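You operate a simulated robot arm through the tools that you are given. There is no shell and no other tool. Be economical: measure what you need, move in short steps, check, and stop when the job is done.

The job below is to be done with a simulated robot arm. You get a single attempt, and the scene is never put back.

TASK
Put the red cup marked reject in the inside of the rinse tub. Then fetch the blue cup marked spare and set it on top of the teal box marked fittings. Then take the black block marked test on the bench area marked sorting and put it away on the bench area marked small items. Then press the green button of the spring tester three times. Then put the yellow spring in the blue cup with orange band. Then fetch the blue paper roll and stand it on the counter by the drip basin. Then push the green drawer marked fittings shut. Then push the green drawer marked tools shut. Then open the lid of the parts washer. Keep to this order. Set down upright: blue paper roll.

Only the result counts: the job must be done as asked and must still hold three seconds after the hand-in. Knocking over, shifting, dropping, spilling or breaking anything else fails it. A push-on lid holds only when it is set on centred and level and pressed home; a screw cap is set on level and turned clockwise until tight.

THE ROBOT
A 6-joint arm with a fingered hand on a trunk, on a base that drives. Base frame: it is fixed to the floor where the robot stands at the start and does not move with it; the origin is under the middle of the robot, x ahead of it, y to its left, z up; the surface under the hand at the start is at about z = 0.9. Readings come in m, rad, newtons and seconds.
With the tool pointing down near the work surface it reaches from about 0.32 to 0.8 m from the robot's upright axis, wherever it stands. Its first joint turns from -2.007 to 2.007 rad. Places, roughly: bench area marked small items [0.6, 0.3, 0.9]; black block marked test [1.25, -0.75, 1]; blue cup with orange band (9x9x8 cm) [0.8, -2.5, 0.9]; blue paper roll (8x8x16 cm) [0.5, -1.6, 1]; counter by the drip basin [1.5, -4.3, 0.9]; green button of the spring tester [1.2, -1.6, 0.9]; green drawer marked fittings [-0.9, -1.5, 0.6]; green drawer marked tools [-0.9, -1.5, 0.8]; inside of the rinse tub (28x20 cm) [2.98, 0.18, 0.9]; lid of the parts washer [3.1, 0.6, 1]; teal box marked fittings [1.25, -1.25, 1]; yellow spring (3x3x4 cm) [1.2, -1.7, 0.9]. Payload 4 kg.
The TCP is the grasp point between the finger pads, 0.026 m short of the fingertips. In the tool frame z runs along the fingers and y along their closing line. The gripper opens to 0.164 m. The gripper's body begins 0.073 m behind the TCP. The gripper is a hand of 5 fingers: y runs from the thumb to the fingers, the wrist lies at [0, 0, -0.239] in the tool frame, and closing takes about 1.5 s.
Orientation is told as [roll, pitch, yaw] about the base's x, y, z axes, in that order, counted from this pose: with the fingers straight down and closing along the base's y, the tool's x points along the base's -x, its y along +y and its z along -z.

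THE INTERFACE
- The arm moves only by the tool arm_command. Its arguments are lists of equal length, an entry for each row: "offset": the shift along the tool's x, y, z in m, a list of three; "delta_rot": the turn, a rotation vector about the tool's x, y, z in rad, a list of three. In form: {"offset": [[dx, dy, dz], ...], "delta_rot": [[wx, wy, wz], ...]}. A call has 1 to 10 rows; each row shifts and turns the commanded pose from where the row before left it, along the tool's axes as they then stand. "claw" is the gripper command, from -1 (shut) to 1 (fully open), values between in proportion, set as the call begins (left out, the last holds). A row lasts 0.2 s, in which the tool goes at most 0.05 m and 0.15 rad; a call with a longer step from one row to the next is refused whole, and so is a gripper value outside its range. A pose out of reach is approached as far as the arm can. The call stops where the force on the tool passes 40 N (or 10 N more than at its start, if that is more) or the arm is blocked; 0.2 s more then pass. Each finger travels about 0.045 m/s and halts on what it meets, pressing with about 33 N; the grip force reading is that of the motor and also rises with nothing between the fingers. The clock runs only during rows and for 0.2 s after the last one: add rows that do not move to give the fingers time. The reply holds the time, the measured pose of the TCP, the force on the tool along the base axes, the opening and the grip force, in the units named above and with some noise, with the torque about the TCP (base axes, N m) and any sound that the robot's microphone picked up.
- Cameras (640 x 400 px; columns grow to the right, rows downward): "scene" is now at [0.0192, 0.2061, 1.8293]; the picture's right is [0.19, -0.98, 0.00], its down [-0.79, -0.15, -0.59] and it looks along [0.58, 0.11, -0.81] (base axes); focal length 272 px, centre (320, 200). "wrist" rides on the gripper at [0.051, -0.07, -0.093] in the tool frame; the picture's right is [0.81, 0.59, 0.00], its down [-0.43, 0.60, -0.68] and it looks along [-0.40, 0.55, 0.74] (tool axes); focal length 270 px, centre (320, 200). There is no depth. A picture from a camera that has moved, and an enlarged one, comes with that camera's place and axes in the base frame and with its lens. The place of the scene camera against the robot may be out by one fixed shift of up to 0.018 m in any direction.
- get_image(camera): a new picture of that camera. No time passes.
- slide_trunk(by): slides the trunk up (or, below 0, down) by that many m; the arm and the scene camera ride with it, the base frame stays. It gives what a move gives, with no picture.
- base_move(legs): drives the robot by 1 to 6 legs, each [ahead, left, turn to the left] in m, m and rad, along the robot's own axes; the way and the turn of a leg run together, so that a leg with both is an arc; at most 1.5 m and 3.142 rad a leg. The arm and the cameras ride along, it lands a little off, and it stops where it bumps. It gives what a move gives.
- set_fingers(finger1, finger2, finger3, finger4, thumb_bend): sets how far each is bent, from 0 (flat) to 1 (curled in); at 0.3 the hand is open as for a grip, at 0.7 the pads meet at the TCP. One left out holds its place. A second passes; each finger stops where it meets its share of the squeeze, and holds until it gets a number again. A gripper value or a shape takes the hand back. It gives what a move gives, with no picture; readings hold the bend of each and the force on the fingers (four entries, about 0 where the hand has none), thumb and palm.
- set_grasp(shape): the hand has 5 fingers and takes this shape, open, in about a second: jaw (thumb against the fingers, like two jaws); tri (thumb and two fingers); tip (a fingertip pinch); poke (one finger out to press); point (the index stretched); flat (the hand flat); cup (the hand cupped); fist (a fist). The gripper value then closes the fingers along that shape, each until it touches; the sizes above hold for jaw. It gives what a move gives, with no picture.
- head_to(pan, tilt): turns the head with the scene camera to pan (to the left, within 2.705 rad either way) and tilt (down, from -0.506 to 1.204), counted from straight ahead of the robot. It gives what a move gives.
- inspect(camera, box): a new picture of the part [left, top, right, bottom] of that camera's present view, enlarged. No time passes.
- finish_job(): hands the job in; it is judged then, once.

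Go step by step. Nothing tells you exact positions but the pictures and the camera data: compare them with the known pose of the tool, close in by small moves and look again before you grip or let go. The budget is 207 turns and 180 pictures, counting those below and the enlarged ones. Unless the task says otherwise, let go and move clear before handing in.

The tools are called after "Request:" as a command line: name --argument value ..., lists and objects as JSON in quotes. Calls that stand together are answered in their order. arm_command: Moves the arm, as the interface text tells. Its arguments: {"type":"object","properties":{"offset":{"type":"array","items":{"type":"array","items":{"type":"number"}}},"delta_rot":{"type":"array","items":{"type":"array","items":{"type":"number"}}},"claw":{"type":"number"}},"required":["offset","delta_rot"]} The other tools are called the same way: slide_trunk (by) slides the trunk up or down; set_grasp (shape) gives the hand a shape; set_fingers (finger1, finger2, finger3, finger4, thumb_bend) moves the fingers one by one; base_move (legs) drives the base; head_to (pan, tilt) turns the head that bears the scene camera; get_image (camera) takes a picture; inspect (camera, box) takes an enlarged picture of a part of a camera's view; finish_job () hands the job in.

At the start:

```text
time_s: 0.0
tcp_pos: [0.5527, -0.0785, 1.1875]
tool_rot: [0.0, 0.001, -0.001]
ft_force: [0.9, 0.0, 0.4]
wrist_torque: [0.02, -0.02, -0.04]
finger_gap: 0.1638
grip_force: 0.1
shape: jaw
bend: [0.3, 0.3, 0.3, 0.3, 0.3]
finger forces: [0.0, 0.0, 0.0, 0.1, 0.2, 0.1]
trunk travel left (down, up): [-0.875, 0.115]
robot x, y, heading: [0.0001, 0.0021, 0.003]
head pan, tilt: [0.19, 0.935]
```

scene: 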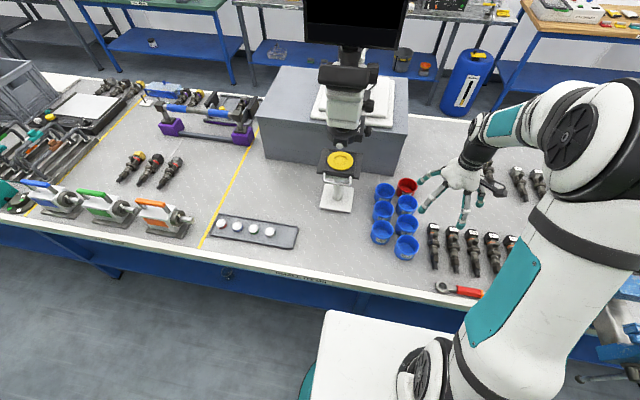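
wrist: 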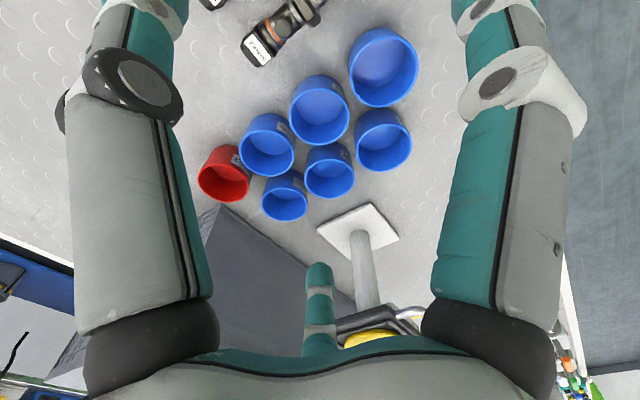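

I see a bench with a cluster of blue cups and one red cup ahead. I'll look closer at the cups and look around first.

Request:
inspect --camera "scene" --box '[340, 150, 500, 270]'

Request:
inspect --camera "wrist" --box '[180, 10, 440, 240]'

Request:
head_to --pan -0.5 --tilt 0.6

Request:
get_image --camera "scene"

```text
3.33 times, centred on (420, 210) of scene
camera zoom: at [0.0192, 0.2061, 1.8293], right [0.19, -0.98, 0.0], down [-0.79, -0.15, -0.59], along [0.58, 0.11, -0.81], focal length 906 px, centre (-13, 167)
```

zoom: 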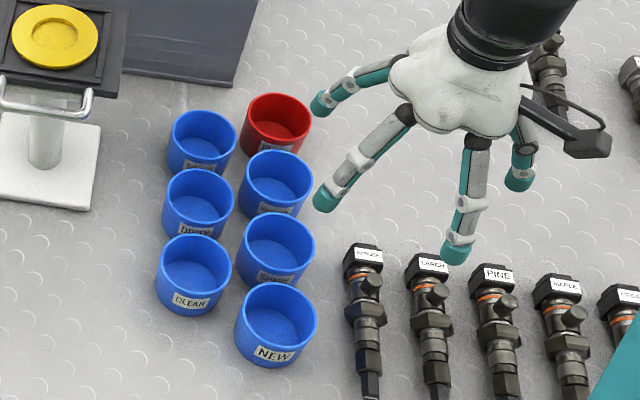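

```text
1.74 times, centred on (310, 125) of wrist
camera zoom: at [0.5032, -0.1479, 1.2807], right [-0.81, 0.59, 0.0], down [0.43, 0.6, 0.68], along [0.4, 0.55, -0.74], focal length 470 px, centre (337, 330)
```

zoom: 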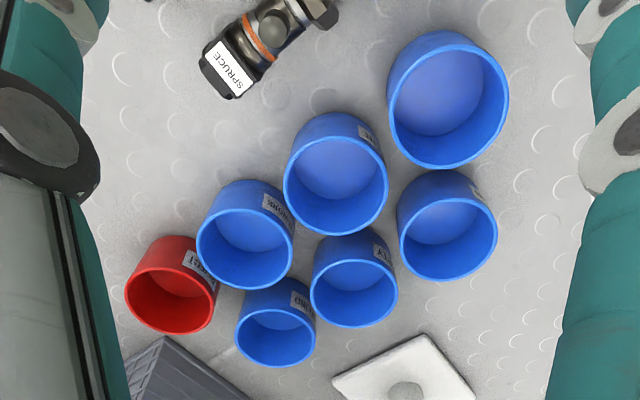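

```text
time_s: 1.1
tcp_pos: [0.5537, -0.078, 1.1878]
tool_rot: [0.0, 0.0, 0.0]
ft_force: [-0.6, 0.5, -0.5]
wrist_torque: [0.0, -0.01, -0.04]
finger_gap: 0.1638
grip_force: 0.0
shape: jaw
bend: [0.3, 0.3, 0.3, 0.3, 0.3]
finger forces: [0.0, 0.0, 0.0, 0.0, 0.0, 0.0]
trunk travel left (down, up): [-0.875, 0.115]
robot x, y, heading: [0.0011, 0.0028, -0.0]
head pan, tilt: [-0.499, 0.6]
```

```text
175 pictures are left
camera scene: at [0.0247, 0.15, 1.8567], right [-0.48, -0.88, 0.0], down [-0.5, 0.27, -0.82], along [0.72, -0.39, -0.57], focal length 272 px, centre (320, 200)
```

scene: 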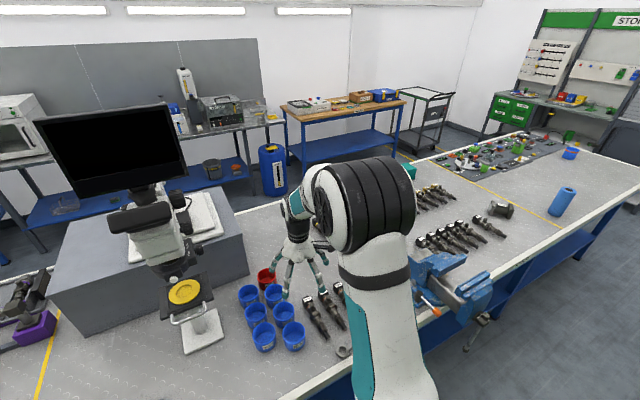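

The bench runs far to the right; the far bench stands beyond. I'll keep surveying.

Request:
head_to --pan -1.1 --tilt 0.4

Request:
get_image --camera "scene"

Request:
head_to --pan -2.2 --tilt 0.5

Request:
get_image --camera "scene"

Request:
head_to --pan 0.0 --tilt 0.3

Request:
get_image --camera "scene"

Request:
head_to --pan 0.9 --tilt 0.5

Request:
get_image --camera "scene"

```text
time_s: 2.1
tcp_pos: [0.5517, -0.0783, 1.1871]
tool_rot: [0.001, 0.001, 0.0]
ft_force: [-0.5, -0.5, 0.8]
wrist_torque: [-0.02, 0.0, -0.02]
finger_gap: 0.1641
grip_force: 0.0
shape: jaw
bend: [0.3, 0.3, 0.3, 0.3, 0.3]
finger forces: [0.1, 0.0, 0.0, 0.0, 0.0, 0.0]
trunk travel left (down, up): [-0.875, 0.115]
robot x, y, heading: [0.0019, -0.0019, 0.001]
head pan, tilt: [-1.1, 0.4]
```

```text
174 pictures are left
camera scene: at [-0.0108, 0.1097, 1.8749], right [-0.89, -0.45, 0.0], down [-0.18, 0.35, -0.92], along [0.42, -0.82, -0.39], focal length 272 px, centre (320, 200)
```

scene: 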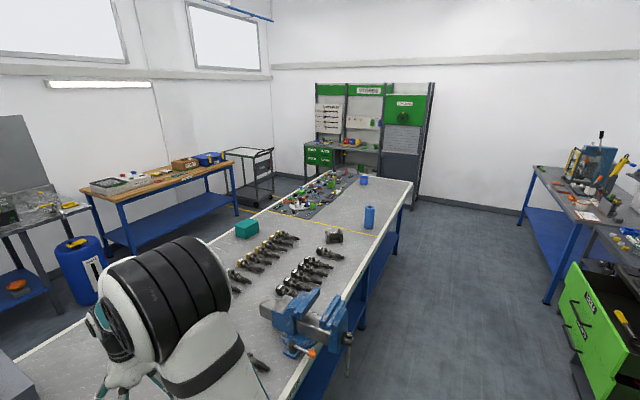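

```text
time_s: 3.4
tcp_pos: [0.5523, -0.0785, 1.1879]
tool_rot: [0.001, -0.001, 0.0]
ft_force: [-1.2, 0.2, -0.1]
wrist_torque: [0.01, 0.01, -0.02]
finger_gap: 0.1638
grip_force: 0.1
shape: jaw
bend: [0.3, 0.3, 0.3, 0.3, 0.3]
finger forces: [0.0, 0.0, 0.0, 0.0, 0.0, 0.0]
trunk travel left (down, up): [-0.875, 0.115]
robot x, y, heading: [0.0019, -0.0001, 0.0]
head pan, tilt: [-2.201, 0.499]
```

```text
173 pictures are left
camera scene: at [-0.1065, 0.1186, 1.8659], right [-0.81, 0.59, 0.0], down [0.28, 0.39, -0.88], along [-0.52, -0.71, -0.48], focal length 272 px, centre (320, 200)
```

scene: 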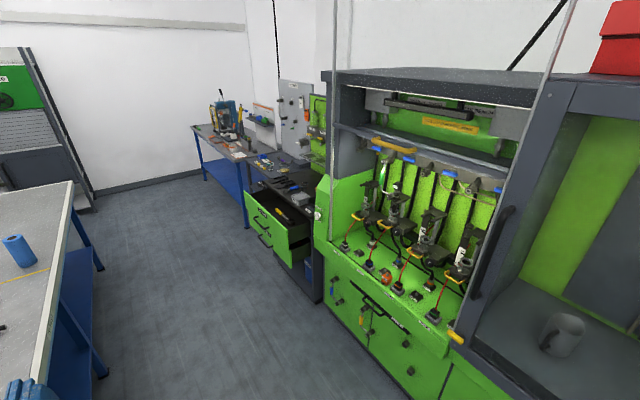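

```text
time_s: 5.5
tcp_pos: [0.5529, -0.0788, 1.1873]
tool_rot: [0.0, -0.001, 0.0]
ft_force: [0.0, -0.2, -0.2]
wrist_torque: [0.0, 0.04, -0.02]
finger_gap: 0.1638
grip_force: 0.1
shape: jaw
bend: [0.3, 0.3, 0.3, 0.3, 0.3]
finger forces: [0.1, 0.0, 0.0, 0.1, 0.0, 0.0]
trunk travel left (down, up): [-0.875, 0.115]
robot x, y, heading: [0.0016, -0.0027, 0.001]
head pan, tilt: [0.0, 0.3]
```

```text
172 pictures are left
camera scene: at [0.0404, 0.1922, 1.8842], right [0.0, -1.0, 0.0], down [-0.3, 0.0, -0.96], along [0.96, 0.0, -0.3], focal length 272 px, centre (320, 200)
```

scene: 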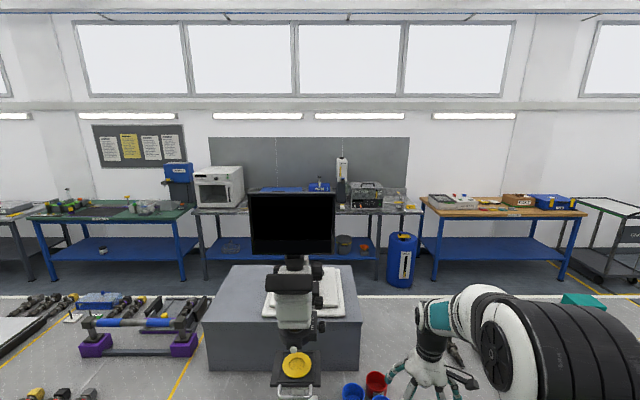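

```text
time_s: 6.7
tcp_pos: [0.5528, -0.0783, 1.1882]
tool_rot: [0.001, 0.0, 0.001]
ft_force: [-0.2, -0.1, 0.9]
wrist_torque: [0.02, 0.04, 0.04]
finger_gap: 0.164
grip_force: 0.0
shape: jaw
bend: [0.3, 0.3, 0.3, 0.3, 0.3]
finger forces: [0.0, 0.1, 0.0, 0.0, 0.0, 0.0]
trunk travel left (down, up): [-0.875, 0.115]
robot x, y, heading: [0.0023, -0.001, -0.003]
head pan, tilt: [0.901, 0.499]
```

```text
171 pictures are left
camera scene: at [0.0037, 0.2635, 1.8658], right [0.78, -0.62, 0.0], down [-0.3, -0.37, -0.88], along [0.55, 0.69, -0.48], focal length 272 px, centre (320, 200)
```

scene: 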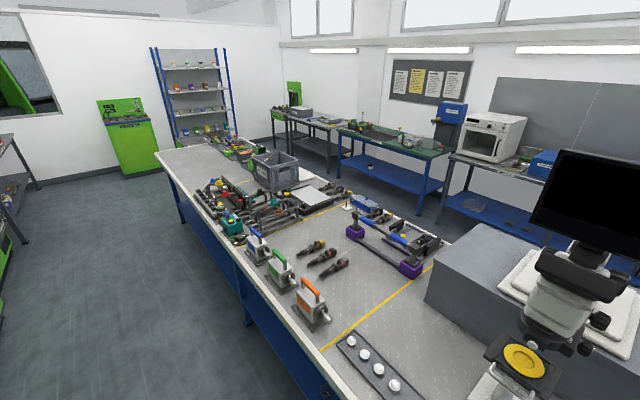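

Survey shows the bench runs from y≈-2.85 to 3.6, with an aisle behind it. Now I'll look closely at the hand's shape, the cup cluster and the bench labels.

Request:
head_to --pan -0.2 --tilt 0.9

Request:
inspect --camera "scene" --box '[260, 120, 420, 220]'

Request:
get_image --camera "scene"

```text
time_s: 8.0
tcp_pos: [0.5524, -0.0784, 1.1872]
tool_rot: [-0.002, 0.0, 0.0]
ft_force: [0.5, 0.2, 0.4]
wrist_torque: [-0.01, -0.01, -0.02]
finger_gap: 0.1638
grip_force: 0.1
shape: jaw
bend: [0.3, 0.3, 0.3, 0.3, 0.3]
finger forces: [0.0, 0.0, 0.0, 0.0, 0.1, 0.0]
trunk travel left (down, up): [-0.875, 0.115]
robot x, y, heading: [0.0018, -0.0019, -0.002]
head pan, tilt: [-0.201, 0.901]
```

```text
4.00 times, centred on (340, 170) of scene
camera zoom: at [0.0211, 0.1772, 1.832], right [-0.2, -0.98, 0.0], down [-0.77, 0.16, -0.62], along [0.61, -0.12, -0.78], focal length 1087 px, centre (240, 320)
```

zoom: 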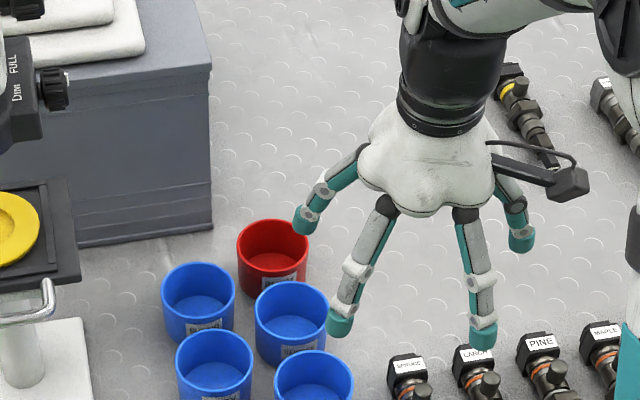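

```text
169 pictures are left
camera scene: at [0.0211, 0.1772, 1.832], right [-0.2, -0.98, 0.0], down [-0.77, 0.16, -0.62], along [0.61, -0.12, -0.78], focal length 272 px, centre (320, 200)
```

scene: 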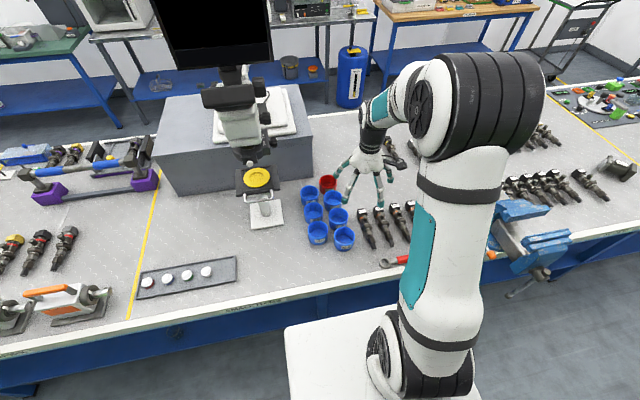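

The hand looks like a star of fingers; I'll half close it in free air to see how it closes.

Request:
arm_command --offset '[[0, 0, 0], [0, 0, 0], [0, 0, 0], [0, 0, 0], [0, 0, 0]]' --delta_rot '[[0, 0, 0], [0, 0, 0], [0, 0, 0], [0, 0, 0], [0, 0, 0]]' --claw 0.1

Request:
inspect --camera "scene" --box '[300, 120, 420, 220]'

Request:
get_image --camera "wrist"

Request:
set_grasp --shape "tip"

Request:
inspect --camera "scene" --box '[300, 120, 420, 220]'

Request:
get_image --camera "wrist"

```text
time_s: 9.2
tcp_pos: [0.552, -0.0788, 1.1877]
tool_rot: [0.001, 0.0, 0.0]
ft_force: [-0.5, 0.2, -0.3]
wrist_torque: [0.02, 0.0, 0.02]
finger_gap: 0.0909
grip_force: 0.1
shape: jaw
bend: [0.35, 0.35, 0.35, 0.35, 0.7]
finger forces: [0.0, 0.0, 0.0, 0.0, 0.0, 0.0]
trunk travel left (down, up): [-0.875, 0.115]
robot x, y, heading: [0.0001, -0.0052, 0.0]
head pan, tilt: [-0.201, 0.901]
```

```text
4.00 times, centred on (360, 170) of scene
camera zoom: at [0.021, 0.1772, 1.832], right [-0.2, -0.98, 0.0], down [-0.77, 0.16, -0.62], along [0.61, -0.12, -0.78], focal length 1087 px, centre (160, 320)
```

zoom: 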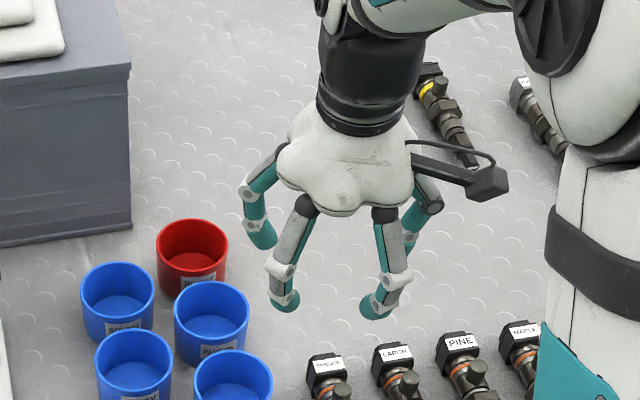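

```text
167 pictures are left
camera wrist: at [0.5032, -0.1479, 1.2807], right [-0.81, 0.59, 0.0], down [0.43, 0.6, 0.68], along [0.4, 0.55, -0.74], focal length 270 px, centre (320, 200)
```

wrist: 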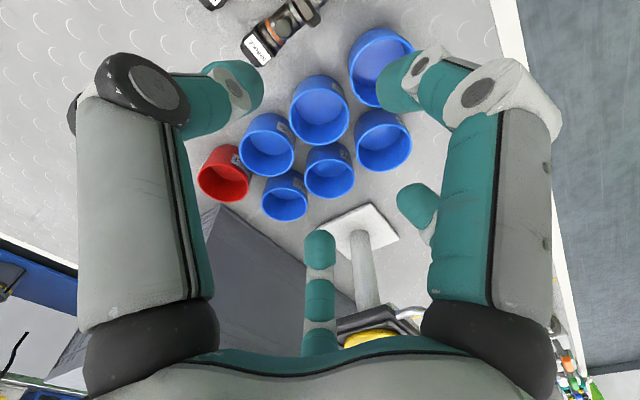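

```text
time_s: 10.1
tcp_pos: [0.5526, -0.0776, 1.1881]
tool_rot: [0.0, -0.001, 0.0]
ft_force: [-0.2, 0.2, -0.3]
wrist_torque: [0.0, -0.01, -0.01]
finger_gap: 0.1639
grip_force: 0.2
shape: tip
bend: [0.14, 0.3, 0.3, 0.14, 0.3]
finger forces: [0.1, 0.0, 0.0, 0.0, 0.1, 0.0]
trunk travel left (down, up): [-0.875, 0.115]
robot x, y, heading: [-0.0009, -0.0027, -0.003]
head pan, tilt: [-0.201, 0.901]
```

```text
4.00 times, centred on (360, 170) of scene
camera zoom: at [0.021, 0.1772, 1.832], right [-0.2, -0.98, 0.0], down [-0.77, 0.16, -0.62], along [0.61, -0.12, -0.78], focal length 1087 px, centre (160, 320)
```

zoom: 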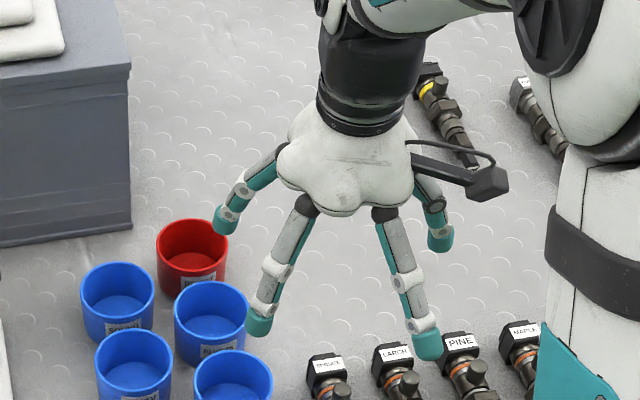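

```text
165 pictures are left
camera wrist: at [0.5032, -0.1479, 1.2807], right [-0.81, 0.59, 0.0], down [0.43, 0.6, 0.68], along [0.4, 0.55, -0.74], focal length 270 px, centre (320, 200)
```

wrist: 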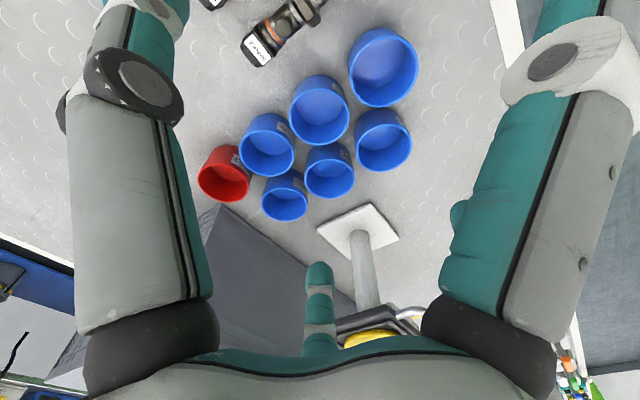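

Jaw closes like a five-finger star, so for tightly packed cups I want a rim pinch. I'll watch the tip shape close.

Request:
arm_command --offset '[[0, 0, 0], [0, 0, 0], [0, 0, 0], [0, 0, 0], [0, 0, 0], [0, 0, 0], [0, 0, 0]]' --delta_rot '[[0, 0, 0], [0, 0, 0], [0, 0, 0], [0, 0, 0], [0, 0, 0], [0, 0, 0], [0, 0, 0]]' --claw -0.7

Request:
inspect --camera "scene" --box '[300, 120, 420, 220]'

Request:
get_image --camera "wrist"

```text
time_s: 11.7
tcp_pos: [0.5518, -0.0772, 1.1875]
tool_rot: [0.0, 0.0, -0.002]
ft_force: [0.6, -0.4, -0.7]
wrist_torque: [0.01, 0.01, -0.02]
finger_gap: 0.025
grip_force: 0.0
shape: tip
bend: [0.14, 0.57, 0.57, 0.14, 0.7]
finger forces: [0.0, 0.0, 0.1, 0.0, 0.1, 0.1]
trunk travel left (down, up): [-0.875, 0.115]
robot x, y, heading: [0.001, 0.0008, -0.002]
head pan, tilt: [-0.201, 0.901]
```

```text
4.00 times, centred on (360, 170) of scene
camera zoom: at [0.021, 0.1772, 1.832], right [-0.2, -0.98, 0.0], down [-0.77, 0.16, -0.62], along [0.61, -0.12, -0.78], focal length 1087 px, centre (160, 320)
```

zoom: 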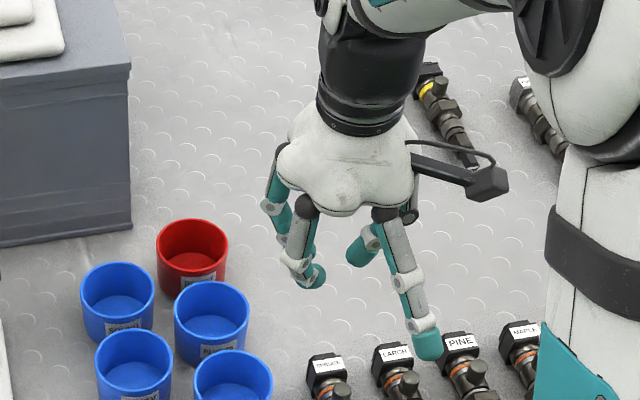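

```text
163 pictures are left
camera wrist: at [0.5032, -0.1479, 1.2807], right [-0.81, 0.59, 0.0], down [0.43, 0.6, 0.68], along [0.4, 0.55, -0.74], focal length 270 px, centre (320, 200)
```

wrist: 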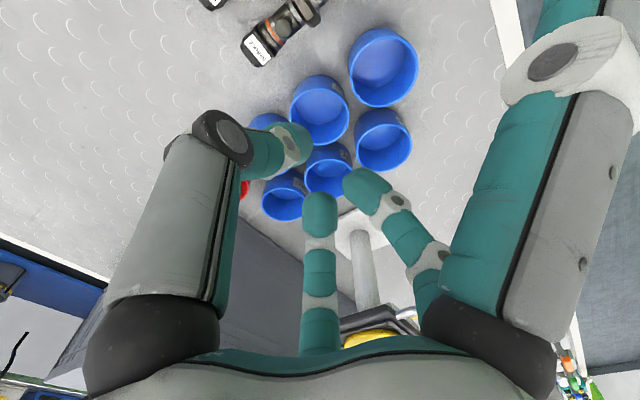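

Fingers 2 and 3 meet the thumb while 1 and 4 stay out. I'll try curling 1 and 4 out of the way with the pinch fingers open.

Request:
set_fingers --finger1 1.0 --finger4 1.0 --finger2 0.45 --finger3 0.45 --thumb_bend 0.45

Request:
inspect --camera "scene" --box '[320, 120, 420, 200]'

Request:
get_image --camera "wrist"

```text
time_s: 12.7
tcp_pos: [0.5527, -0.0787, 1.1881]
tool_rot: [0.002, 0.001, -0.001]
ft_force: [1.0, 0.4, 0.3]
wrist_torque: [0.01, -0.03, -0.01]
finger_gap: 0.0487
grip_force: 0.1
shape: fingers
bend: [0.77, 0.45, 0.45, 0.77, 0.45]
finger forces: [0.0, 0.1, 0.0, 0.0, 0.0, 0.0]
trunk travel left (down, up): [-0.875, 0.115]
robot x, y, heading: [-0.0025, -0.0007, 0.001]
head pan, tilt: [-0.201, 0.901]
```

```text
5.00 times, centred on (370, 160) of scene
camera zoom: at [0.021, 0.1772, 1.832], right [-0.2, -0.98, 0.0], down [-0.77, 0.16, -0.62], along [0.61, -0.12, -0.78], focal length 1358 px, centre (70, 400)
```

zoom: 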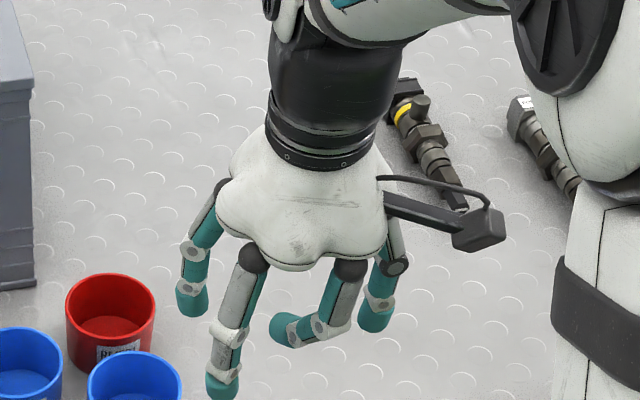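

```text
161 pictures are left
camera wrist: at [0.5032, -0.1479, 1.2807], right [-0.81, 0.59, 0.0], down [0.43, 0.6, 0.68], along [0.4, 0.55, -0.74], focal length 270 px, centre (320, 200)
```

wrist: 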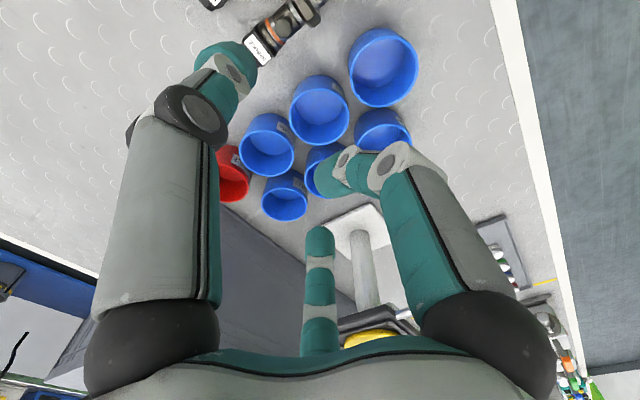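

I'll rim-pinch the red cup with the thumb inside and two fingers outside on the free side (+x,−y). First turn the tool by about 135° at height.

Request:
arm_command --offset '[[0, 0, 0], [0, 0, 0], [0, 0, 0], [0, 0, 0], [0, 0, 0], [0, 0, 0], [0, 0, 0], [0, 0, 0], [0, 0, 0], [0, 0, 0]]' --delta_rot '[[0, 0, 0.147], [0, 0, 0.147], [0, 0, 0.147], [0, 0, 0.147], [0, 0, 0.147], [0, 0, 0.147], [0, 0, 0.147], [0, 0, 0.147], [0, 0, 0.147], [0, 0, 0.147]]'

Request:
arm_command --offset '[[0, 0, 0], [0, 0, 0], [0, 0, 0], [0, 0, 0], [0, 0, 0], [0, 0, 0]]' --delta_rot '[[0, 0, 0.147], [0, 0, 0.147], [0, 0, 0.147], [0, 0, 0.147], [0, 0, 0.147], [0, 0, 0.147]]'

Request:
get_image --camera "wrist"

Request:
get_image --camera "scene"

```text
time_s: 14.9
tcp_pos: [0.5527, -0.0777, 1.1882]
tool_rot: [0.0, 0.0, -1.471]
ft_force: [-0.1, 0.1, -0.2]
wrist_torque: [-0.03, 0.03, 0.0]
finger_gap: 0.0538
grip_force: 0.1
shape: fingers
bend: [0.97, 0.45, 0.45, 0.96, 0.45]
finger forces: [0.0, 0.0, 0.0, 0.0, 0.1, 0.1]
trunk travel left (down, up): [-0.875, 0.115]
robot x, y, heading: [-0.0008, 0.0001, 0.002]
head pan, tilt: [-0.201, 0.901]
```

```text
time_s: 16.3
tcp_pos: [0.5522, -0.0787, 1.1882]
tool_rot: [0.0, 0.0, -2.356]
ft_force: [-0.2, 0.3, -0.5]
wrist_torque: [0.0, 0.0, 0.0]
finger_gap: 0.0538
grip_force: 0.2
shape: fingers
bend: [0.97, 0.45, 0.45, 0.96, 0.45]
finger forces: [0.0, 0.0, 0.0, 0.0, 0.1, 0.0]
trunk travel left (down, up): [-0.875, 0.115]
robot x, y, heading: [0.0048, 0.0029, 0.002]
head pan, tilt: [-0.201, 0.901]
```

```text
160 pictures are left
camera wrist: at [0.5397, 0.0066, 1.2808], right [0.99, 0.16, 0.0], down [0.12, -0.73, 0.68], along [0.11, -0.67, -0.74], focal length 270 px, centre (320, 200)
```

wrist: 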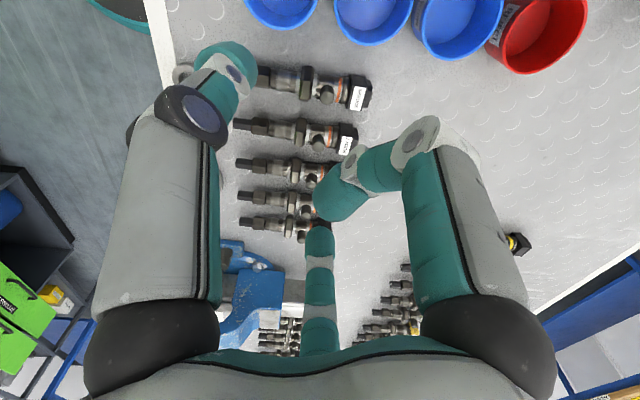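

```text
159 pictures are left
camera scene: at [0.021, 0.1772, 1.832], right [-0.2, -0.98, 0.0], down [-0.77, 0.16, -0.62], along [0.61, -0.12, -0.78], focal length 272 px, centre (320, 200)
```

scene: 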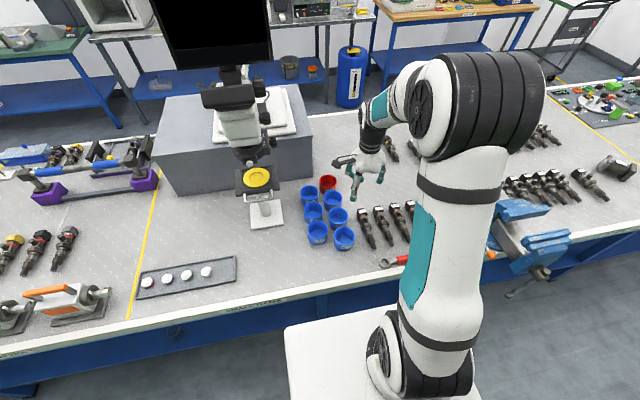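

Red cup's centre comes out near (0.76,−0.02). I'll turn a bit more and move closer to refine it.

Request:
arm_command --offset '[[0, 0, 0], [0, 0, 0], [0, 0, 0], [0.0364, 0.0082, 0.017], [0.0364, 0.0082, 0.017], [0.0364, 0.0082, 0.017], [0.0364, 0.0082, 0.017]]' --delta_rot '[[0, 0, 0.145], [0, 0, 0.145], [0, 0, 0.146], [0, 0, 0], [0, 0, 0], [0, 0, 0], [0, 0, 0]]'

Request:
get_image --camera "wrist"

Request:
inspect --camera "scene" --box '[280, 120, 420, 260]'

```text
time_s: 17.9
tcp_pos: [0.7034, -0.0628, 1.1189]
tool_rot: [0.0, 0.0, -2.789]
ft_force: [0.5, 0.0, -0.1]
wrist_torque: [0.03, 0.03, -0.01]
finger_gap: 0.0537
grip_force: 0.2
shape: fingers
bend: [0.97, 0.45, 0.45, 0.96, 0.45]
finger forces: [0.1, 0.0, 0.0, 0.0, 0.1, 0.0]
trunk travel left (down, up): [-0.875, 0.115]
robot x, y, heading: [-0.0008, 0.0005, 0.003]
head pan, tilt: [-0.201, 0.901]
```

```text
158 pictures are left
camera wrist: at [0.7273, 0.0213, 1.2117], right [0.96, -0.27, 0.0], down [-0.2, -0.71, 0.68], along [-0.18, -0.65, -0.74], focal length 270 px, centre (320, 200)
```

wrist: 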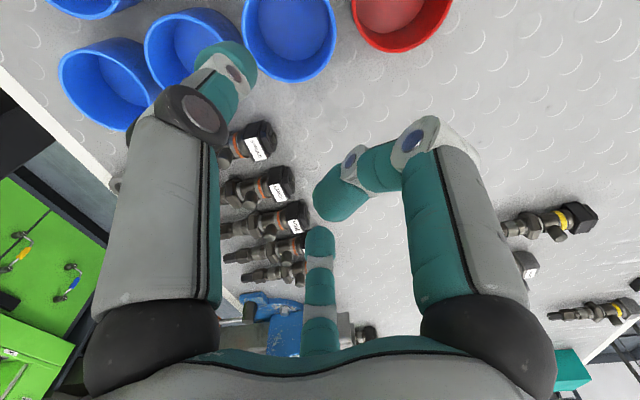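

```text
2.86 times, centred on (350, 190) of scene
camera zoom: at [0.0229, 0.1773, 1.832], right [-0.2, -0.98, 0.0], down [-0.77, 0.16, -0.62], along [0.61, -0.12, -0.78], focal length 776 px, centre (234, 229)
```

zoom: 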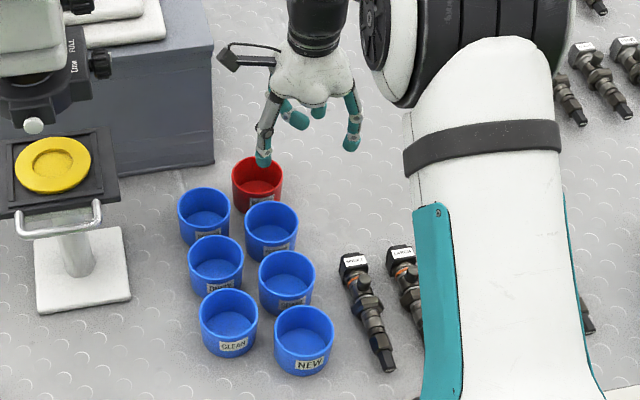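

Cup needs a tighter fix, so I'll move over its near-right rim at a safe height and look again.

Request:
arm_command --offset '[[0.036, 0.0062, 0.025], [0.036, 0.0062, 0.025]]' --delta_rot '[[0, 0, 0], [0, 0, 0]]'

Request:
get_image --camera "wrist"

Request:
inspect --camera "scene" --box '[310, 130, 390, 200]'

```text
time_s: 18.5
tcp_pos: [0.7737, -0.0459, 1.0706]
tool_rot: [0.0, -0.001, -2.787]
ft_force: [0.2, -0.8, -0.1]
wrist_torque: [-0.03, -0.03, -0.03]
finger_gap: 0.0538
grip_force: 0.1
shape: fingers
bend: [0.97, 0.45, 0.45, 0.96, 0.45]
finger forces: [0.0, 0.1, 0.0, 0.0, 0.1, 0.1]
trunk travel left (down, up): [-0.875, 0.115]
robot x, y, heading: [0.0007, -0.0021, -0.001]
head pan, tilt: [-0.201, 0.901]
```

```text
156 pictures are left
camera wrist: at [0.7989, 0.0362, 1.1639], right [0.96, -0.27, 0.0], down [-0.2, -0.71, 0.68], along [-0.18, -0.65, -0.74], focal length 270 px, centre (320, 200)
```

wrist: 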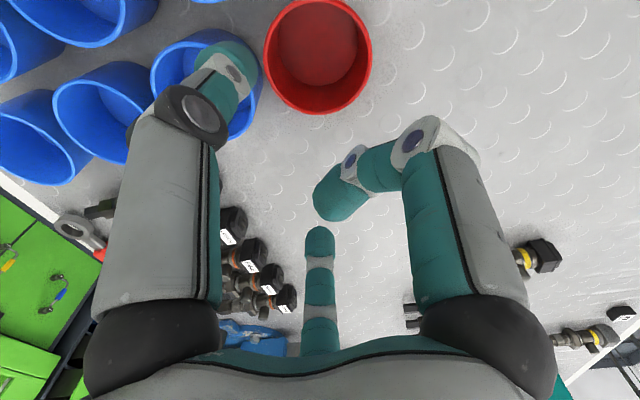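

```text
5.71 times, centred on (350, 165) of scene
camera zoom: at [0.0222, 0.1772, 1.832], right [-0.2, -0.98, 0.0], down [-0.77, 0.16, -0.62], along [0.61, -0.12, -0.78], focal length 1552 px, centre (149, 400)
```

zoom: 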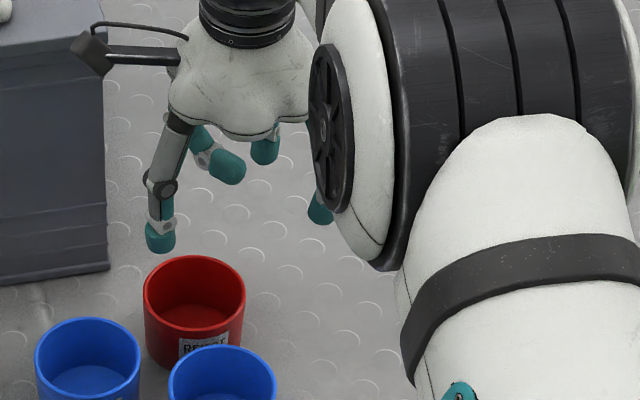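

Triangulating, the red cup is about 8 cm wide, with its rim at z≈0.94 and centre ≈(0.783,−0.016), near the reach limit. I'll raise a bit and drive 5 cm closer.

Request:
arm_command --offset '[[0, 0, -0.03]]' --delta_rot '[[0, 0, 0.145]]'

Request:
base_move --legs '[[0.05, 0, 0]]'

Request:
arm_command --offset '[[-0.025, 0.0, 0.0], [-0.025, 0.01, 0]]' --delta_rot '[[0, 0, 0.1], [0, 0, 0.1]]'

Request:
get_image --camera "wrist"

```text
time_s: 18.9
tcp_pos: [0.7726, -0.0477, 1.1014]
tool_rot: [0.0, -0.001, -2.934]
ft_force: [-0.2, -1.2, -0.3]
wrist_torque: [-0.01, -0.02, -0.01]
finger_gap: 0.0539
grip_force: 0.1
shape: fingers
bend: [0.97, 0.45, 0.45, 0.96, 0.45]
finger forces: [0.1, 0.0, 0.0, 0.1, 0.0, 0.1]
trunk travel left (down, up): [-0.875, 0.115]
robot x, y, heading: [0.0018, -0.0014, -0.003]
head pan, tilt: [-0.201, 0.901]
```

```text
time_s: 19.8
tcp_pos: [0.8242, -0.0476, 1.0993]
tool_rot: [0.001, -0.001, -2.932]
ft_force: [0.3, 0.0, 0.4]
wrist_torque: [-0.01, 0.01, 0.01]
finger_gap: 0.0535
grip_force: 0.1
shape: fingers
bend: [0.97, 0.45, 0.45, 0.96, 0.45]
finger forces: [0.1, 0.1, 0.0, 0.1, 0.0, 0.1]
trunk travel left (down, up): [-0.875, 0.115]
robot x, y, heading: [0.0506, -0.0004, -0.003]
head pan, tilt: [-0.201, 0.901]
```

```text
time_s: 20.4
tcp_pos: [0.7746, -0.0642, 1.1008]
tool_rot: [0.0, 0.0, -3.133]
ft_force: [-0.2, -0.2, 0.2]
wrist_torque: [-0.01, 0.02, -0.01]
finger_gap: 0.0537
grip_force: 0.0
shape: fingers
bend: [0.97, 0.45, 0.45, 0.96, 0.45]
finger forces: [0.0, 0.0, 0.0, 0.1, 0.0, 0.0]
trunk travel left (down, up): [-0.875, 0.115]
robot x, y, heading: [0.0511, -0.004, 0.006]
head pan, tilt: [-0.201, 0.901]
```

```text
154 pictures are left
camera wrist: at [0.825, 0.0057, 1.1938], right [0.81, -0.58, 0.0], down [-0.43, -0.6, 0.68], along [-0.39, -0.55, -0.74], focal length 270 px, centre (320, 200)
```

wrist: 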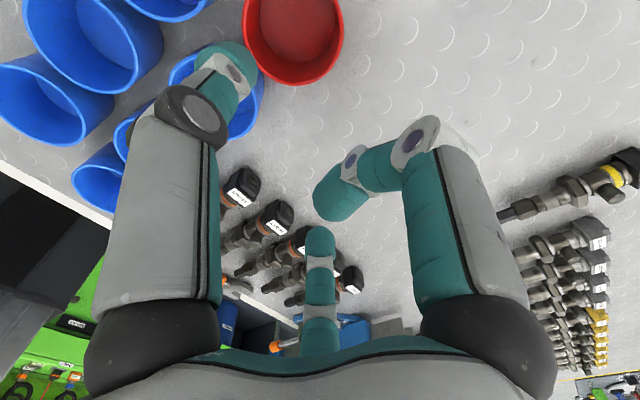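

Prediction matches the picture. I'll descend in two stages with the thumb over the cup's inside.

Request:
arm_command --offset '[[0.008, -0.002, 0.04], [0, 0, 0.04], [0, 0, 0.04]]' --delta_rot '[[0, 0, 0], [0, 0, 0], [0, 0, 0]]'

Request:
get_image --camera "wrist"

Request:
inspect --camera "scene" --box '[280, 130, 380, 210]'

```text
time_s: 21.2
tcp_pos: [0.7828, -0.0609, 0.9794]
tool_rot: [-0.001, 0.0, -3.131]
ft_force: [0.5, -0.4, 0.3]
wrist_torque: [0.0, 0.04, 0.02]
finger_gap: 0.054
grip_force: 0.0
shape: fingers
bend: [0.97, 0.45, 0.45, 0.96, 0.45]
finger forces: [0.0, 0.0, 0.0, 0.1, 0.1, 0.0]
trunk travel left (down, up): [-0.875, 0.115]
robot x, y, heading: [0.0495, -0.0012, 0.005]
head pan, tilt: [-0.201, 0.901]
```

```text
153 pictures are left
camera wrist: at [0.8351, 0.0085, 1.0721], right [0.81, -0.58, 0.0], down [-0.43, -0.6, 0.68], along [-0.39, -0.55, -0.74], focal length 270 px, centre (320, 200)
```

wrist: 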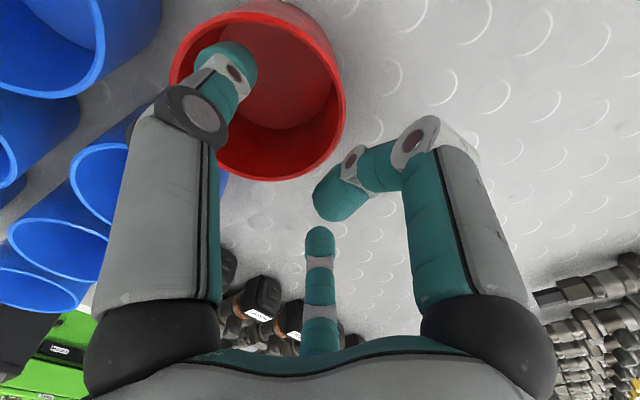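

```text
5.00 times, centred on (330, 170) of scene
camera zoom: at [0.0723, 0.1771, 1.832], right [-0.2, -0.98, 0.0], down [-0.77, 0.16, -0.62], along [0.61, -0.12, -0.78], focal length 1358 px, centre (270, 350)
```

zoom: 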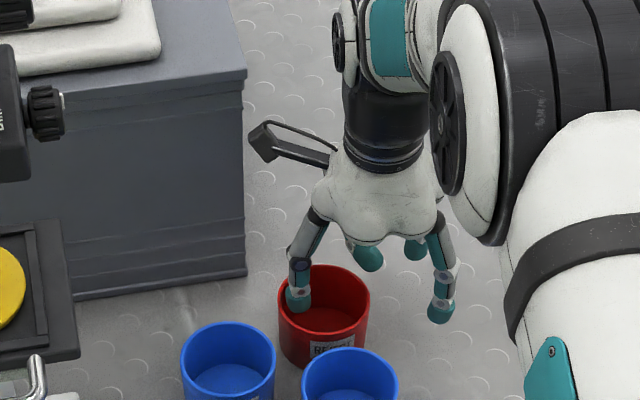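

Thumb sits inside the cup circle but a bit near its left wall; I'll shift slightly to −y, then descend to grip depth.

Request:
arm_command --offset '[[0, 0.008, 0], [0, 0, 0.025], [0, 0, 0.02], [0, -0.006, 0]]' --delta_rot '[[0, 0, 0], [0, 0, 0], [0, 0, 0], [0, 0, 0]]'

Request:
inspect --camera "scene" --box '[280, 130, 380, 210]'

Request:
get_image --camera "wrist"

```text
time_s: 22.2
tcp_pos: [0.782, -0.0652, 0.9394]
tool_rot: [0.0, 0.005, -3.132]
ft_force: [-0.6, -4.2, 23.0]
wrist_torque: [1.25, 0.05, 0.08]
finger_gap: 0.0508
grip_force: 11.4
shape: fingers
bend: [0.97, 0.45, 0.45, 0.96, 0.45]
finger forces: [0.1, 0.1, 0.0, 0.0, 23.0, 0.1]
trunk travel left (down, up): [-0.875, 0.115]
robot x, y, heading: [0.0482, -0.0012, -0.005]
head pan, tilt: [-0.201, 0.901]
```

```text
5.00 times, centred on (330, 170) of scene
camera zoom: at [0.0675, 0.1769, 1.8324], right [-0.2, -0.98, 0.0], down [-0.77, 0.16, -0.62], along [0.61, -0.12, -0.78], focal length 1358 px, centre (270, 350)
```

zoom: 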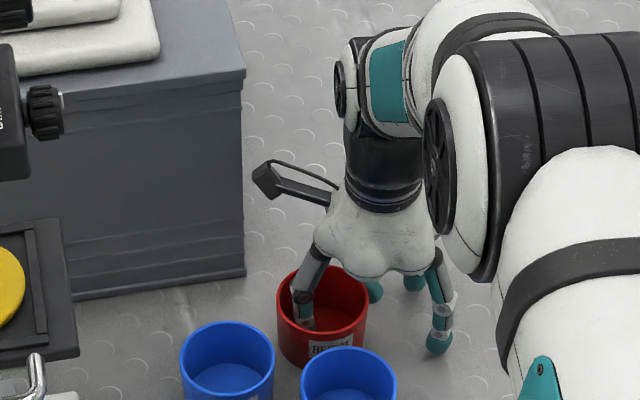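

```text
150 pictures are left
camera wrist: at [0.833, 0.0051, 1.0322], right [0.81, -0.58, 0.01], down [-0.43, -0.6, 0.68], along [-0.39, -0.55, -0.74], focal length 270 px, centre (320, 200)
```

wrist: 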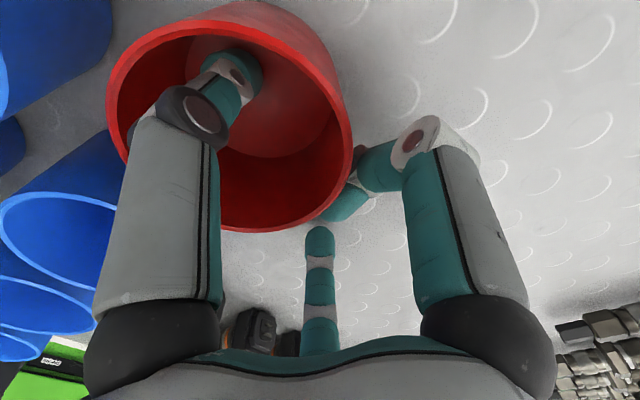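

The thumb touches the cup's floor; I'll rise 8 mm and close thumb with fingers 2 and 3 on the wall.

Request:
arm_command --offset '[[0, 0, -0.008]]' --delta_rot '[[0, 0, 0]]'

Request:
set_fingers --finger2 0.95 --finger3 0.95 --thumb_bend 0.95

Request:
inspect --camera "scene" --box '[280, 130, 380, 210]'

Request:
get_image --camera "wrist"

```text
time_s: 22.6
tcp_pos: [0.7798, -0.0631, 0.9402]
tool_rot: [0.0, -0.003, -3.132]
ft_force: [-0.9, 0.2, -0.9]
wrist_torque: [0.0, 0.01, 0.0]
finger_gap: 0.0538
grip_force: 0.0
shape: fingers
bend: [0.97, 0.45, 0.45, 0.96, 0.45]
finger forces: [0.1, 0.0, 0.1, 0.0, 0.0, 0.0]
trunk travel left (down, up): [-0.875, 0.115]
robot x, y, heading: [0.0505, 0.0038, 0.003]
head pan, tilt: [-0.201, 0.901]
```

```text
time_s: 23.6
tcp_pos: [0.7812, -0.0647, 0.9436]
tool_rot: [0.0, -0.002, -3.13]
ft_force: [0.5, 1.2, 1.1]
wrist_torque: [0.14, 0.01, 0.01]
finger_gap: 0.009
grip_force: 30.1
shape: fingers
bend: [0.98, 0.82, 0.81, 0.97, 0.77]
finger forces: [1.2, 13.2, 13.9, 0.8, 30.4, 0.0]
trunk travel left (down, up): [-0.875, 0.115]
robot x, y, heading: [0.0533, -0.0042, 0.002]
head pan, tilt: [-0.201, 0.901]
```

```text
5.00 times, centred on (330, 170) of scene
camera zoom: at [0.0706, 0.1774, 1.8319], right [-0.2, -0.98, 0.0], down [-0.77, 0.16, -0.62], along [0.61, -0.12, -0.78], focal length 1358 px, centre (270, 350)
```

zoom: 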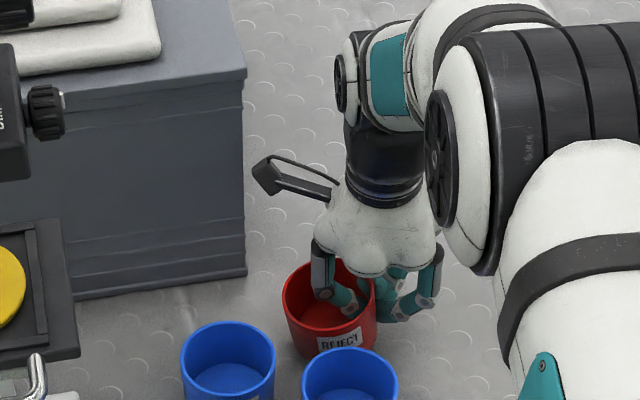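

```text
148 pictures are left
camera wrist: at [0.8332, 0.006, 1.0363], right [0.81, -0.58, 0.0], down [-0.43, -0.6, 0.68], along [-0.39, -0.55, -0.74], focal length 270 px, centre (320, 200)
```

wrist: 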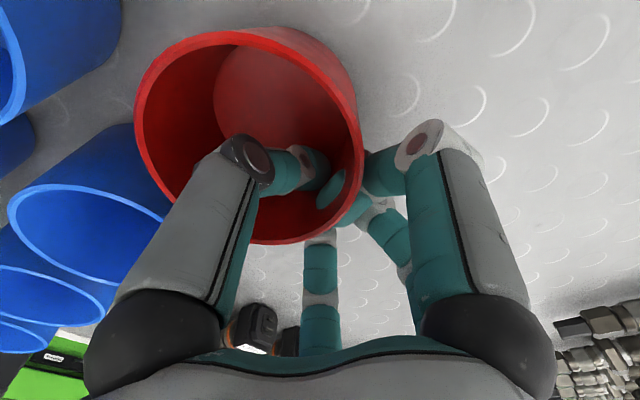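

Cup is pinched at 30 N. Lift straight up.

Request:
arm_command --offset '[[0, 0, -0.02], [0, 0, -0.03], [0, 0, -0.05], [0, 0, -0.05], [0, 0, -0.05], [0, 0, -0.05]]' --delta_rot '[[0, 0, 0], [0, 0, 0], [0, 0, 0], [0, 0, 0], [0, 0, 0], [0, 0, 0]]'

Request:
get_image --camera "scene"

Request:
get_image --camera "wrist"

```text
time_s: 25.0
tcp_pos: [0.7805, -0.0673, 1.1941]
tool_rot: [0.001, 0.001, -3.131]
ft_force: [-0.1, -0.4, 0.3]
wrist_torque: [0.0, -0.02, -0.02]
finger_gap: 0.0081
grip_force: 30.4
shape: fingers
bend: [0.98, 0.82, 0.81, 0.97, 0.77]
finger forces: [0.7, 14.7, 15.3, 0.3, 29.3, 0.0]
trunk travel left (down, up): [-0.875, 0.115]
robot x, y, heading: [0.0511, 0.0034, 0.003]
head pan, tilt: [-0.201, 0.901]
```

```text
147 pictures are left
camera scene: at [0.0695, 0.1773, 1.8319], right [-0.2, -0.98, 0.0], down [-0.77, 0.16, -0.62], along [0.61, -0.12, -0.78], focal length 272 px, centre (320, 200)
```

scene: 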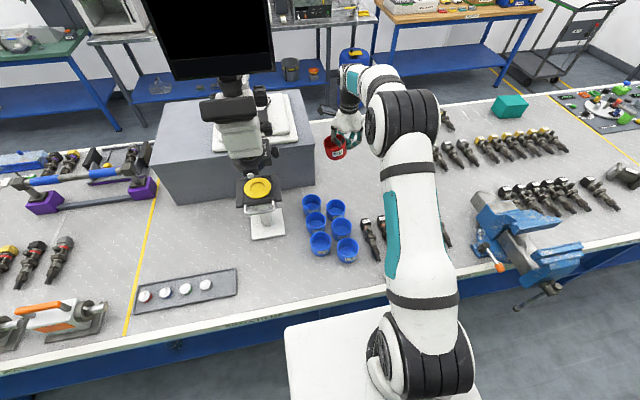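

```text
146 pictures are left
camera wrist: at [0.8319, 0.0034, 1.2868], right [0.81, -0.58, 0.0], down [-0.43, -0.6, 0.68], along [-0.39, -0.55, -0.74], focal length 270 px, centre (320, 200)
```

wrist: 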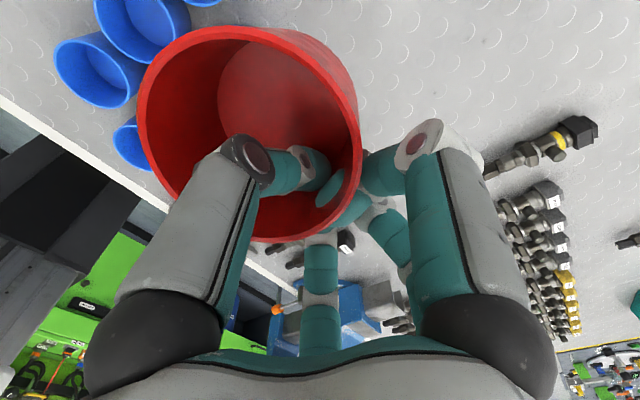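

Cup secured. I'll raise and tuck the arm, then drive around the right end of the bench.

Request:
arm_command --offset '[[-0.04, 0, -0.03], [-0.05, 0, -0.03], [-0.05, 0, -0.03], [-0.05, 0, -0.03]]' --delta_rot '[[0, 0, 0], [0, 0, 0], [0, 0, 0], [0, 0, 0]]'

Request:
base_move --legs '[[-0.2, 0, 0], [0, -1.5, 0], [0, -1.5, 0], [0, -0.45, 0]]'

Request:
head_to --pan 0.0 --tilt 0.5

Request:
get_image --camera "scene"

```text
refused: row 2 steps farther than a row can; nothing moved
```

```text
time_s: 43.1
tcp_pos: [0.6742, -3.5131, 1.1922]
tool_rot: [0.0, 0.0, -3.095]
ft_force: [-1.2, -0.9, -1.0]
wrist_torque: [0.0, 0.0, 0.0]
finger_gap: 0.0082
grip_force: 29.8
shape: fingers
bend: [0.98, 0.82, 0.81, 0.97, 0.77]
finger forces: [0.7, 14.8, 15.3, 0.3, 29.4, 0.1]
trunk travel left (down, up): [-0.875, 0.115]
robot x, y, heading: [-0.059, -3.473, 0.037]
head pan, tilt: [-0.201, 0.901]
```

```text
time_s: 44.0
tcp_pos: [0.6743, -3.5125, 1.1923]
tool_rot: [0.0, 0.0, -3.097]
ft_force: [0.6, 0.3, -0.5]
wrist_torque: [-0.03, -0.03, 0.0]
finger_gap: 0.0086
grip_force: 29.7
shape: fingers
bend: [0.98, 0.82, 0.81, 0.97, 0.77]
finger forces: [0.7, 14.7, 15.4, 0.3, 29.5, 0.0]
trunk travel left (down, up): [-0.875, 0.115]
robot x, y, heading: [-0.0584, -3.4713, 0.034]
head pan, tilt: [0.0, 0.499]
```

```text
145 pictures are left
camera scene: at [-0.0285, -3.2786, 1.8658], right [0.04, -1.0, 0.0], down [-0.48, -0.02, -0.88], along [0.88, 0.03, -0.48], focal length 272 px, centre (320, 200)
```

scene: 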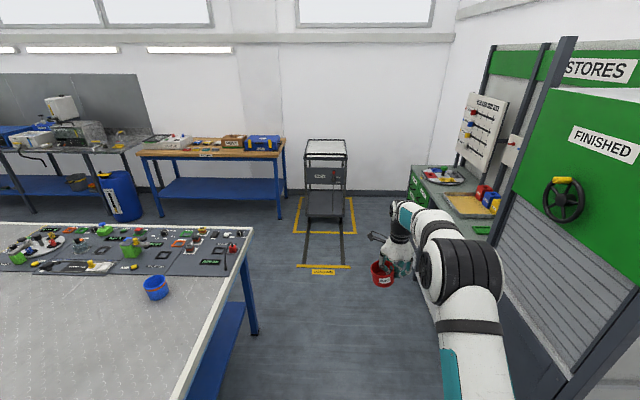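

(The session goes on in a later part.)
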